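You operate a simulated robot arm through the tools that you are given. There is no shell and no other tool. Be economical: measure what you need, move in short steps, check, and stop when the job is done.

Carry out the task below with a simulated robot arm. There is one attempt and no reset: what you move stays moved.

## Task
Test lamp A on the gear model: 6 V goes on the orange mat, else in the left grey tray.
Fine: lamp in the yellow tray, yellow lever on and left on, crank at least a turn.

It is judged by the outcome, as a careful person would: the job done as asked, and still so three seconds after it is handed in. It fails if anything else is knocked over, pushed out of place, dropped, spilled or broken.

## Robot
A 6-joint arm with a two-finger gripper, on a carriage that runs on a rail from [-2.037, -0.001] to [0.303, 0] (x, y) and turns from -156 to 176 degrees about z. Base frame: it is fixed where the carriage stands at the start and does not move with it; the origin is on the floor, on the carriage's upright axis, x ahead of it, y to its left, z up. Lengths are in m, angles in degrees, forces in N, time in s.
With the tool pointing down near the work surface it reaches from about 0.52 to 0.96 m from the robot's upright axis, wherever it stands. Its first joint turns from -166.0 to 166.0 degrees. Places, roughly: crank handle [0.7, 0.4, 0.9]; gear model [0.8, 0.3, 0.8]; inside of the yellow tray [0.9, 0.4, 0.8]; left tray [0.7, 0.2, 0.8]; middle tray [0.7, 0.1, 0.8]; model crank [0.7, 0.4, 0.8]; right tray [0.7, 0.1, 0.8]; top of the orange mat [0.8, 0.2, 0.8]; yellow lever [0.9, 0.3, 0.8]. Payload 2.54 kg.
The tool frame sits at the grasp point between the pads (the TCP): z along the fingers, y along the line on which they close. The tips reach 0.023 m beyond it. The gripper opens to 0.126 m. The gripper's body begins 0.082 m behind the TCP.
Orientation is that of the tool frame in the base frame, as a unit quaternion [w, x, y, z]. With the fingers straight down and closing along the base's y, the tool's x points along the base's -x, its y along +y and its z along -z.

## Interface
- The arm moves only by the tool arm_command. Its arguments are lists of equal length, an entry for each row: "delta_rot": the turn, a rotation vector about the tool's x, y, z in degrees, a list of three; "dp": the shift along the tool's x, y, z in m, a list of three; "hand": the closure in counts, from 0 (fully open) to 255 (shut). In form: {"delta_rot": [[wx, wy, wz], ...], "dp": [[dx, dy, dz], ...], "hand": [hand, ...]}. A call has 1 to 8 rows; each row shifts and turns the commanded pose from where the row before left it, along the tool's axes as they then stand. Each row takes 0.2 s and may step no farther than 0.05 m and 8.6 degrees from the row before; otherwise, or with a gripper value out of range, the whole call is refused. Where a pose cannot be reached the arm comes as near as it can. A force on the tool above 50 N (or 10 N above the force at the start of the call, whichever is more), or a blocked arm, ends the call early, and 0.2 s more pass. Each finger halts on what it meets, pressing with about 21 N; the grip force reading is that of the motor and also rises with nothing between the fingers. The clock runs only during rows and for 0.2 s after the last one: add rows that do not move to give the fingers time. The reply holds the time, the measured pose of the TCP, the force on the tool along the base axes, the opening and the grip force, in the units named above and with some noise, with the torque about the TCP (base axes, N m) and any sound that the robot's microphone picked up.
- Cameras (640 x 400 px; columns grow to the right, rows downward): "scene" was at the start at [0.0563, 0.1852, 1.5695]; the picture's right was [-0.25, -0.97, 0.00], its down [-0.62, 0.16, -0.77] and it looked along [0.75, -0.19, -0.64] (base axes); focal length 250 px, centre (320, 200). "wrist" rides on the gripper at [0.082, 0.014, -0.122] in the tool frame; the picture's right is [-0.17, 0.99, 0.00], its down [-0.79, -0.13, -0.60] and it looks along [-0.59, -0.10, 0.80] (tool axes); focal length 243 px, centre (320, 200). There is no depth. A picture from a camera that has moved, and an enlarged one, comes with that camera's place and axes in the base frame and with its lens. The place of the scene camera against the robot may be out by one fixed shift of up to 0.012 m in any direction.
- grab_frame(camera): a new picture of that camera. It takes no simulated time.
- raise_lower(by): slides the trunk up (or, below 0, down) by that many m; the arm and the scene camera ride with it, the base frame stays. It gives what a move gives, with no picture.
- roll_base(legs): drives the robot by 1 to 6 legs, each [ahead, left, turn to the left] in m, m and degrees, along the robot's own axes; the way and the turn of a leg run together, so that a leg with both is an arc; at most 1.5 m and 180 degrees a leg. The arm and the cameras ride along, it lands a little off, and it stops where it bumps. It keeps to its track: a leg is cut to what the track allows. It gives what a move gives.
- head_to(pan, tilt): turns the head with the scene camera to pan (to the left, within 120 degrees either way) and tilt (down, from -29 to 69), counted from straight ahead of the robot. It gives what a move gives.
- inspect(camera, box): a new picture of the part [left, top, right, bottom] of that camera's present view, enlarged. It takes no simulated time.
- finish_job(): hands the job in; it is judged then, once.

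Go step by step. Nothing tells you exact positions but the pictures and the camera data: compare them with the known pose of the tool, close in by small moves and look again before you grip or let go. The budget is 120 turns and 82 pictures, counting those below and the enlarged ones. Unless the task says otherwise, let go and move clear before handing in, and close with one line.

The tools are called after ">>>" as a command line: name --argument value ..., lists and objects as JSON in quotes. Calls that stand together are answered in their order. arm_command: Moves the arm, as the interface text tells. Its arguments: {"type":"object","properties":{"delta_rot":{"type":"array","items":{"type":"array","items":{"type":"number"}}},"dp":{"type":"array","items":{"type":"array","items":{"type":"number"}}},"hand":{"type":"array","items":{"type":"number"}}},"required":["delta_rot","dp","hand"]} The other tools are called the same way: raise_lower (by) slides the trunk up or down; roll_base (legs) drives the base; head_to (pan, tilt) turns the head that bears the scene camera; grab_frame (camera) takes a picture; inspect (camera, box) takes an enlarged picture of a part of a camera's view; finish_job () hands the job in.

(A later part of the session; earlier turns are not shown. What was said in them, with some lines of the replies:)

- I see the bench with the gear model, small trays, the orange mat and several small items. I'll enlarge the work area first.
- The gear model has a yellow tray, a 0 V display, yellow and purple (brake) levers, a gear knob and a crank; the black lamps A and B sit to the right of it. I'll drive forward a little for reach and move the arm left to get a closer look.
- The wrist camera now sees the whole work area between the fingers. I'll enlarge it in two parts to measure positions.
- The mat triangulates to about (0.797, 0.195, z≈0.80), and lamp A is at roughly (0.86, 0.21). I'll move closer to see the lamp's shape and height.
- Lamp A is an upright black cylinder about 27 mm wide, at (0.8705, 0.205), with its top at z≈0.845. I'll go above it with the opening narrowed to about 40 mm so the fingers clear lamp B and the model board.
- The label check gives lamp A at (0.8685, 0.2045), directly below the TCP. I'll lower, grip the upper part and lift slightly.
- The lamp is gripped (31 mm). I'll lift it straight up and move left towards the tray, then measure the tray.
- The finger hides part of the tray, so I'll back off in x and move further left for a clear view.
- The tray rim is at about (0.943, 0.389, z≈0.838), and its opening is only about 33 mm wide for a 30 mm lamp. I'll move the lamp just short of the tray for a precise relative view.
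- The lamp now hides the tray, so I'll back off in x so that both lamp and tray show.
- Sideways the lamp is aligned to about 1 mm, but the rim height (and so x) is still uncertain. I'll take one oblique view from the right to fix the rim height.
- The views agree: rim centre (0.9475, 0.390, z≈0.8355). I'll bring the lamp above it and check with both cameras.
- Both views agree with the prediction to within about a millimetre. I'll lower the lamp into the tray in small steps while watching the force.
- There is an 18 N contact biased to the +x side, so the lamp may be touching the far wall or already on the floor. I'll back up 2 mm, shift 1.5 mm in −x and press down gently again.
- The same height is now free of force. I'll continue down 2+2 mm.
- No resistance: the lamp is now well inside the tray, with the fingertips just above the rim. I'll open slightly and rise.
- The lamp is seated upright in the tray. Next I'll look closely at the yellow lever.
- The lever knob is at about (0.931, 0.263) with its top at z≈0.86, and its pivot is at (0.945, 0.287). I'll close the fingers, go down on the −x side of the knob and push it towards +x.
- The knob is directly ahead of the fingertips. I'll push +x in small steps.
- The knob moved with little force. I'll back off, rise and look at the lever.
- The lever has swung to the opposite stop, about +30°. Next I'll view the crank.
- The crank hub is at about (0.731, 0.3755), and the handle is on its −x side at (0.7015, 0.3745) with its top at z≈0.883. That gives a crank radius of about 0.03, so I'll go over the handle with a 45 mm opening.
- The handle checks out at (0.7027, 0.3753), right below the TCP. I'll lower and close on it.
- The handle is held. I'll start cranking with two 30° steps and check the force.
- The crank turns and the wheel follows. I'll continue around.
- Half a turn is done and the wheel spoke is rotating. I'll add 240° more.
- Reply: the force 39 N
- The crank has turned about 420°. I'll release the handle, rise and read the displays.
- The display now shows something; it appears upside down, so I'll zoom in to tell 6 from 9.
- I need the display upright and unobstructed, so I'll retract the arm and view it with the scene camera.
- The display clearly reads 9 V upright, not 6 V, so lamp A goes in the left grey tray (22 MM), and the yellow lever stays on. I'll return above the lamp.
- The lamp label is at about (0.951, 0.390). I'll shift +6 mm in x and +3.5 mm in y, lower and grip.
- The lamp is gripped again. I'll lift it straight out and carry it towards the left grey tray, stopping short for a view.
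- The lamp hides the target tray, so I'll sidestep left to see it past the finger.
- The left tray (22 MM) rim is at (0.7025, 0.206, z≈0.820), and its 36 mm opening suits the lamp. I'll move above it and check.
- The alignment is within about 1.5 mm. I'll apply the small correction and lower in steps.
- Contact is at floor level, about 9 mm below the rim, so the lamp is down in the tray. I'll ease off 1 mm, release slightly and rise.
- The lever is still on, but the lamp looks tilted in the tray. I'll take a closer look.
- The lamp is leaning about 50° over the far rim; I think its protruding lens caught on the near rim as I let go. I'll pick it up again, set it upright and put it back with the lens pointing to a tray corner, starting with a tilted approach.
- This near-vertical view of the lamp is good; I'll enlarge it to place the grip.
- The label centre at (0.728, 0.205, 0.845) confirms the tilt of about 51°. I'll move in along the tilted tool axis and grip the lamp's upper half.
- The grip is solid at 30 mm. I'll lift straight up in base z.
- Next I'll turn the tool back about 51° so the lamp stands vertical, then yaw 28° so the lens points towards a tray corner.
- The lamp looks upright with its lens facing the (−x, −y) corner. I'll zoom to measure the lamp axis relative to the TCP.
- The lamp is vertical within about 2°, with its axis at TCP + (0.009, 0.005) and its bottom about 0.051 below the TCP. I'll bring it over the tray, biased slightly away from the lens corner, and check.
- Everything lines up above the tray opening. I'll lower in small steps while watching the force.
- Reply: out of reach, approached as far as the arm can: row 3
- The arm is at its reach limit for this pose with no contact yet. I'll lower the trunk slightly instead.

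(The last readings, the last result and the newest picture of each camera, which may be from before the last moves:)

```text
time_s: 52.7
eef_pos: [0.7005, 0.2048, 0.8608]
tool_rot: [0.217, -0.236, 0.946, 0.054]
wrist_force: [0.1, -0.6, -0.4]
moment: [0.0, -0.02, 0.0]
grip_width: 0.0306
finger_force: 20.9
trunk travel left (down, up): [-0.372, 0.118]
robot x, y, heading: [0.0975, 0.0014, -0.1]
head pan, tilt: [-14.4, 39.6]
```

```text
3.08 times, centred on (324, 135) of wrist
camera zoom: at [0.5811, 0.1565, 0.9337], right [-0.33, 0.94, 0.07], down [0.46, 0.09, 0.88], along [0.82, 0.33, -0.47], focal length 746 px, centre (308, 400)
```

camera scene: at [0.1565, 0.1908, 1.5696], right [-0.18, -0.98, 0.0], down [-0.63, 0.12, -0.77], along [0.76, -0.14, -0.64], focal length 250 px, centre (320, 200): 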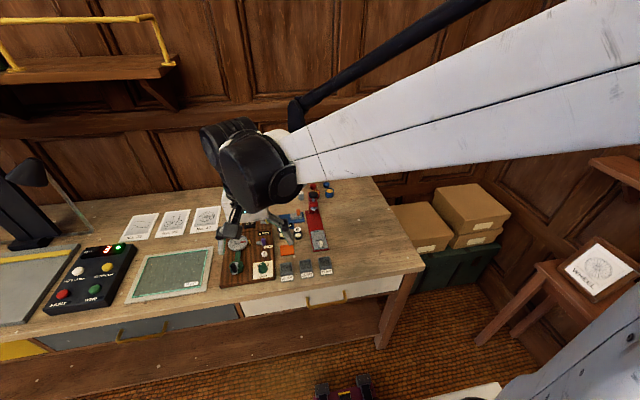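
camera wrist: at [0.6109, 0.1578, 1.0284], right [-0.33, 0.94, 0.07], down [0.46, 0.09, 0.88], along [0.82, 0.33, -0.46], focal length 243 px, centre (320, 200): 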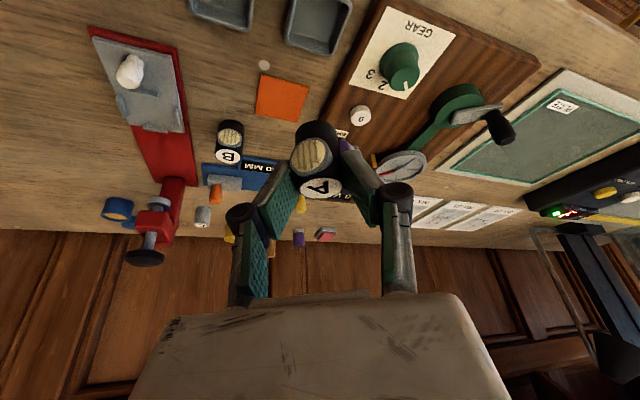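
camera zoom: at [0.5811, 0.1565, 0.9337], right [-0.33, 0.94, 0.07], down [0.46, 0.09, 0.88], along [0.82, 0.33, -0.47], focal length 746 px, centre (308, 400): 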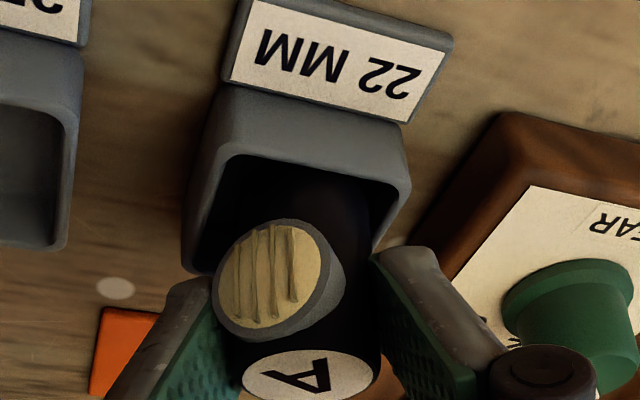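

The pose is limited by the inner reach, so the arm drifts in +x. I'll raise the lamp, move the base back 8 cm and extend the arm by the same amount.

>>> arm_command --delta_rot '[[0, 0, 0], [0, 0, 0]]' --dp '[[-0.0066, 0, -0.0135], [-0.0131, 0, -0.027]]' --hand '[230, 230]'

>>> roll_base --legs '[[-0.08, 0, 0]]'

>>> arm_command --delta_rot '[[0, 0, 0], [0, 0, 0]]' --dp '[[-0.0317, -0.0189, 0.0154], [-0.0317, -0.0189, 0.0153]]' --hand '[230, 230]'

```text
time_s: 53.3
eef_pos: [0.7003, 0.2041, 0.905]
tool_rot: [0.216, -0.236, 0.946, 0.055]
wrist_force: [0.6, -0.1, -0.2]
moment: [-0.03, 0.02, 0.05]
grip_width: 0.0305
finger_force: 21.4
trunk travel left (down, up): [-0.372, 0.118]
robot x, y, heading: [0.0945, 0.0022, -0.0]
head pan, tilt: [-14.4, 39.6]
```

```text
time_s: 54.3
eef_pos: [0.6209, 0.204, 0.9056]
tool_rot: [0.217, -0.236, 0.946, 0.054]
wrist_force: [-0.4, -0.1, 0.0]
moment: [0.04, -0.02, 0.03]
grip_width: 0.0305
finger_force: 20.7
trunk travel left (down, up): [-0.372, 0.118]
robot x, y, heading: [0.0186, 0.0002, -0.0]
head pan, tilt: [-14.4, 39.6]
```

```text
time_s: 54.9
eef_pos: [0.7009, 0.2059, 0.9043]
tool_rot: [0.217, -0.236, 0.946, 0.055]
wrist_force: [-0.1, -0.7, -0.5]
moment: [0.01, 0.06, 0.04]
grip_width: 0.0305
finger_force: 21.2
trunk travel left (down, up): [-0.372, 0.118]
robot x, y, heading: [0.0192, 0.001, 0.0]
head pan, tilt: [-14.4, 39.6]
```

Next I'll correct to the target xy and lower to 0.882, then verify.

>>> arm_command --delta_rot '[[0, 0, 0], [0, 0, 0]]' --dp '[[0.0051, 0.0008, -0.0025], [0.0096, 0, 0.0198]]' --hand '[230, 230]'

>>> inspect --camera "wrist" --box '[260, 70, 388, 200]'

```text
time_s: 55.5
eef_pos: [0.6954, 0.2023, 0.8835]
tool_rot: [0.217, -0.237, 0.946, 0.055]
wrist_force: [-0.7, 0.2, 0.2]
moment: [-0.03, -0.01, 0.02]
grip_width: 0.0302
finger_force: 21.4
trunk travel left (down, up): [-0.372, 0.118]
robot x, y, heading: [0.0217, -0.0011, -0.2]
head pan, tilt: [-14.4, 39.6]
```

```text
3.08 times, centred on (324, 135) of wrist
camera zoom: at [0.5767, 0.1538, 0.9572], right [-0.33, 0.94, 0.07], down [0.46, 0.09, 0.88], along [0.82, 0.33, -0.47], focal length 746 px, centre (308, 400)
```

zoom: 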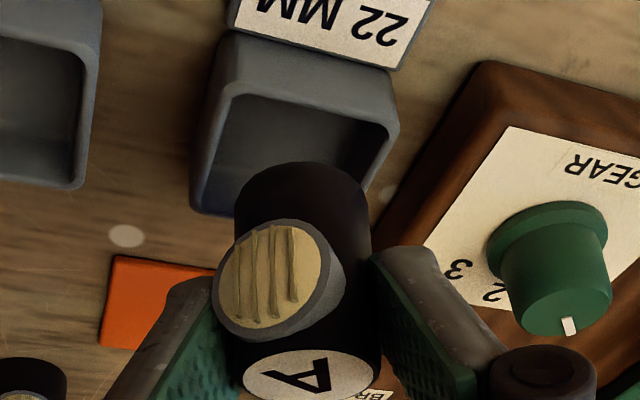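

Alignment is consistent with the measured tray corner. I'll lower it now.

>>> arm_command --delta_rot '[[0, 0, 0], [0, 0, 0], [0, 0, 0], [0, 0, 0], [0, 0, 0]]' --dp '[[0.0035, 0, 0.0072], [0.0031, 0, 0.0063], [0.0018, 0, 0.0036], [0.0013, 0, 0.0027], [0.0009, 0, 0.0018]]' --hand '[230, 230, 230, 230, 230]'

```text
time_s: 56.7
eef_pos: [0.6947, 0.2018, 0.859]
tool_rot: [0.218, -0.235, 0.946, 0.054]
wrist_force: [7.1, 2.7, 17.7]
moment: [0.09, -0.08, -0.02]
grip_width: 0.0304
finger_force: 21.3
trunk travel left (down, up): [-0.372, 0.118]
robot x, y, heading: [0.0208, -0.0014, -0.3]
head pan, tilt: [-14.4, 39.6]
```

The contact is on the −x side again, with the lens touching the near rim. I'll lift 6 mm, shift +4 mm in x and +1.5 mm in y, and lower again.

>>> arm_command --delta_rot '[[0, 0, 0], [0, 0, 0], [0, 0, 0], [0, 0, 0]]' --dp '[[-0.0026, 0, -0.0054], [-0.0038, -0.0006, 0.0018], [0.0013, 0, 0.0027], [0.0013, 0, 0.0027]]' --hand '[230, 230, 230, 230]'

```text
time_s: 57.7
eef_pos: [0.6998, 0.2027, 0.859]
tool_rot: [0.217, -0.236, 0.946, 0.054]
wrist_force: [-0.4, 0.4, -0.5]
moment: [0.02, -0.03, 0.02]
grip_width: 0.0304
finger_force: 21.2
trunk travel left (down, up): [-0.372, 0.118]
robot x, y, heading: [0.0204, 0.0011, -0.1]
head pan, tilt: [-14.4, 39.6]
```

No force now at the same height. I'll keep lowering in 2 mm steps.

>>> arm_command --delta_rot '[[0, 0, 0], [0, 0, 0]]' --dp '[[0.0009, 0, 0.0018], [0.0009, 0, 0.0018]]' --hand '[230, 230]'

>>> inspect --camera "wrist" --box '[260, 70, 388, 200]'

```text
time_s: 58.3
eef_pos: [0.6989, 0.2032, 0.8535]
tool_rot: [0.216, -0.236, 0.946, 0.053]
wrist_force: [-0.1, 0.5, -1.7]
moment: [0.0, 0.02, 0.02]
grip_width: 0.0304
finger_force: 20.3
trunk travel left (down, up): [-0.372, 0.118]
robot x, y, heading: [0.0219, -0.0009, -0.0]
head pan, tilt: [-14.4, 39.6]
```

```text
3.08 times, centred on (324, 135) of wrist
camera zoom: at [0.581, 0.1551, 0.9282], right [-0.33, 0.94, 0.07], down [0.46, 0.09, 0.88], along [0.82, 0.33, -0.47], focal length 746 px, centre (308, 400)
```

zoom: 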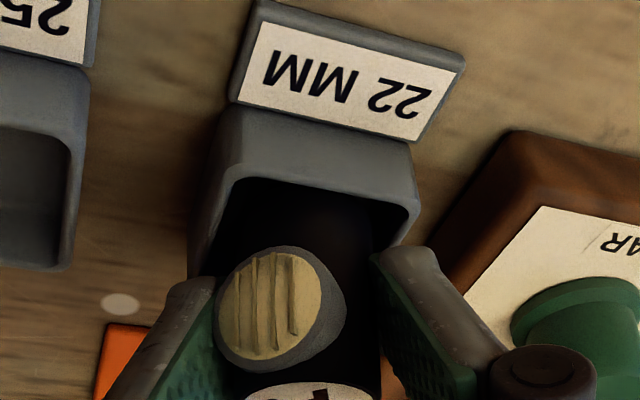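

Still free, so the lamp is deeper than before. I'll go down a little further until it touches the floor.

>>> arm_command --delta_rot '[[0, 0, 0], [0, 0, 0]]' --dp '[[0.0007, 0, 0.0014], [0.0006, 0, 0.0013]]' --hand '[230, 230]'

```text
time_s: 58.9
eef_pos: [0.6998, 0.2032, 0.8517]
tool_rot: [0.217, -0.235, 0.946, 0.054]
wrist_force: [0.4, -0.5, 0.0]
moment: [0.0, -0.02, -0.01]
grip_width: 0.0304
finger_force: 20.7
trunk travel left (down, up): [-0.372, 0.118]
robot x, y, heading: [0.0215, -0.0011, 0.0]
head pan, tilt: [-14.4, 39.6]
```

>>> arm_command --delta_rot '[[0, 0, 0], [0, 0, 0]]' --dp '[[0.0005, 0, 0.0009], [0.0004, 0, 0.0009]]' --hand '[230, 230]'

>>> inspect --camera "scene" --box '[228, 228, 308, 278]'

```text
time_s: 59.5
eef_pos: [0.7007, 0.2023, 0.8512]
tool_rot: [0.216, -0.235, 0.946, 0.054]
wrist_force: [0.1, 0.4, -1.0]
moment: [0.05, 0.0, 0.02]
grip_width: 0.0304
finger_force: 21.3
trunk travel left (down, up): [-0.372, 0.118]
robot x, y, heading: [0.0224, -0.0004, 0.1]
head pan, tilt: [-14.4, 39.6]
```

```text
8.00 times, centred on (268, 253) of scene
camera zoom: at [0.076, 0.1852, 1.5665], right [-0.25, -0.97, 0.0], down [-0.62, 0.16, -0.77], along [0.75, -0.19, -0.64], focal length 1996 px, centre (736, -224)
```

zoom: 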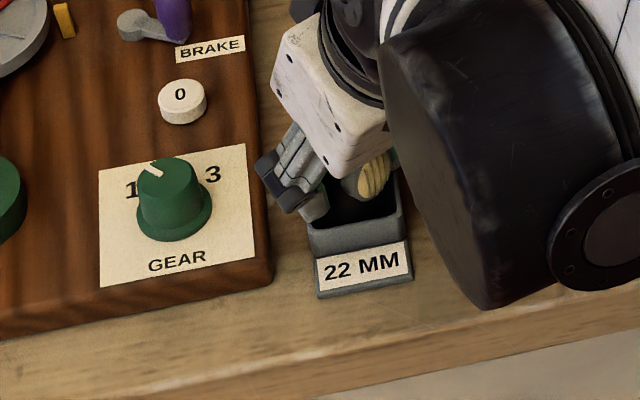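

The lamp is down inside the tray. I'll open the fingers gently and rise straight up.

>>> arm_command --delta_rot '[[0, 0, 0], [0, 0, 0], [0, 0, 0], [0, 0, 0], [0, 0, 0], [0, 0, 0], [0, 0, 0]]' --dp '[[0, 0, 0], [0, 0, 0], [0, 0, 0], [-0.0044, 0, -0.009], [-0.0131, 0, -0.027], [-0.0174, 0, -0.036], [-0.0174, 0, -0.036]]' --hand '[195, 172, 172, 172, 172, 172, 172]'

>>> inspect --camera "wrist" --box '[240, 20, 400, 180]'

```text
time_s: 61.1
eef_pos: [0.7017, 0.2004, 0.9702]
tool_rot: [0.217, -0.236, 0.946, 0.055]
wrist_force: [0.2, 0.0, -0.3]
moment: [0.0, 0.0, 0.0]
grip_width: 0.0412
finger_force: 0.0
trunk travel left (down, up): [-0.372, 0.118]
robot x, y, heading: [0.0212, -0.0012, -0.0]
head pan, tilt: [-14.4, 39.6]
```

```text
2.50 times, centred on (320, 100) of wrist
camera zoom: at [0.5834, 0.1536, 1.043], right [-0.33, 0.94, 0.07], down [0.46, 0.09, 0.88], along [0.82, 0.33, -0.47], focal length 606 px, centre (320, 450)
```

zoom: 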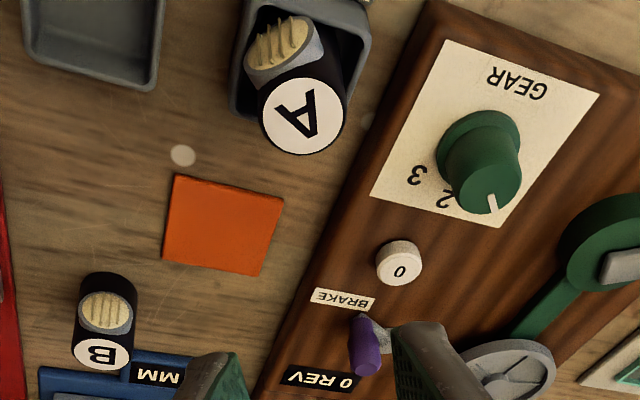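

Lamp A now stands upright in the left grey tray. I'll move the arm clear and do a final check of the scene.

>>> arm_command --delta_rot '[[0, 0, 0], [0, 0, 0], [0, 0, 0], [0, 0, 0], [0, 0, 0]]' --dp '[[0.0083, -0.0353, -0.0262], [0.0083, -0.0353, -0.0262], [0.0083, -0.0353, -0.0262], [0.0083, -0.0353, -0.0262], [0.0083, -0.0353, -0.0262]]' --hand '[172, 172, 172, 172, 172]'

>>> inspect --camera "scene" --box '[180, 160, 340, 280]'

```text
time_s: 62.3
eef_pos: [0.6997, 0.0047, 1.068]
tool_rot: [0.217, -0.236, 0.946, 0.054]
wrist_force: [0.0, 0.2, -0.5]
moment: [0.03, -0.02, 0.0]
grip_width: 0.041
finger_force: 0.1
trunk travel left (down, up): [-0.372, 0.118]
robot x, y, heading: [0.0212, 0.0024, -0.0]
head pan, tilt: [-14.4, 39.6]
```

```text
3.33 times, centred on (260, 220) of scene
camera zoom: at [0.0759, 0.1853, 1.5665], right [-0.25, -0.97, 0.0], down [-0.62, 0.16, -0.77], along [0.75, -0.19, -0.64], focal length 832 px, centre (520, 133)
```

zoom: 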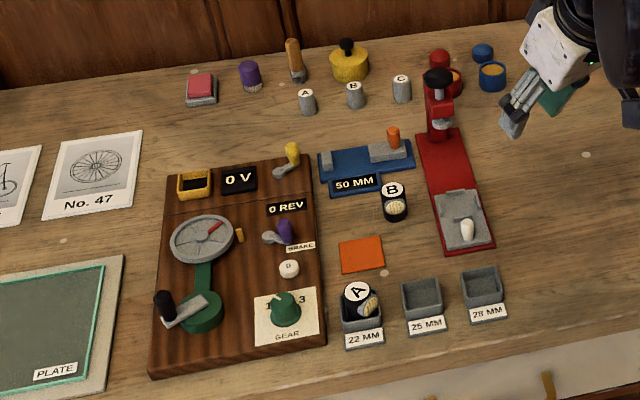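

Lamp A is upright in the left tray, the yellow lever is still on, nothing else has moved and the arm is clear. I'm handing in the job.

>>> finish_job

```text
The job is handed in.
```

Lamp A read 9 V on the gear model, not 6 V, so it is standing in the left grey tray with the yellow lever left on; it tipped over in that tray on my first try, and I picked it up and set it upright.
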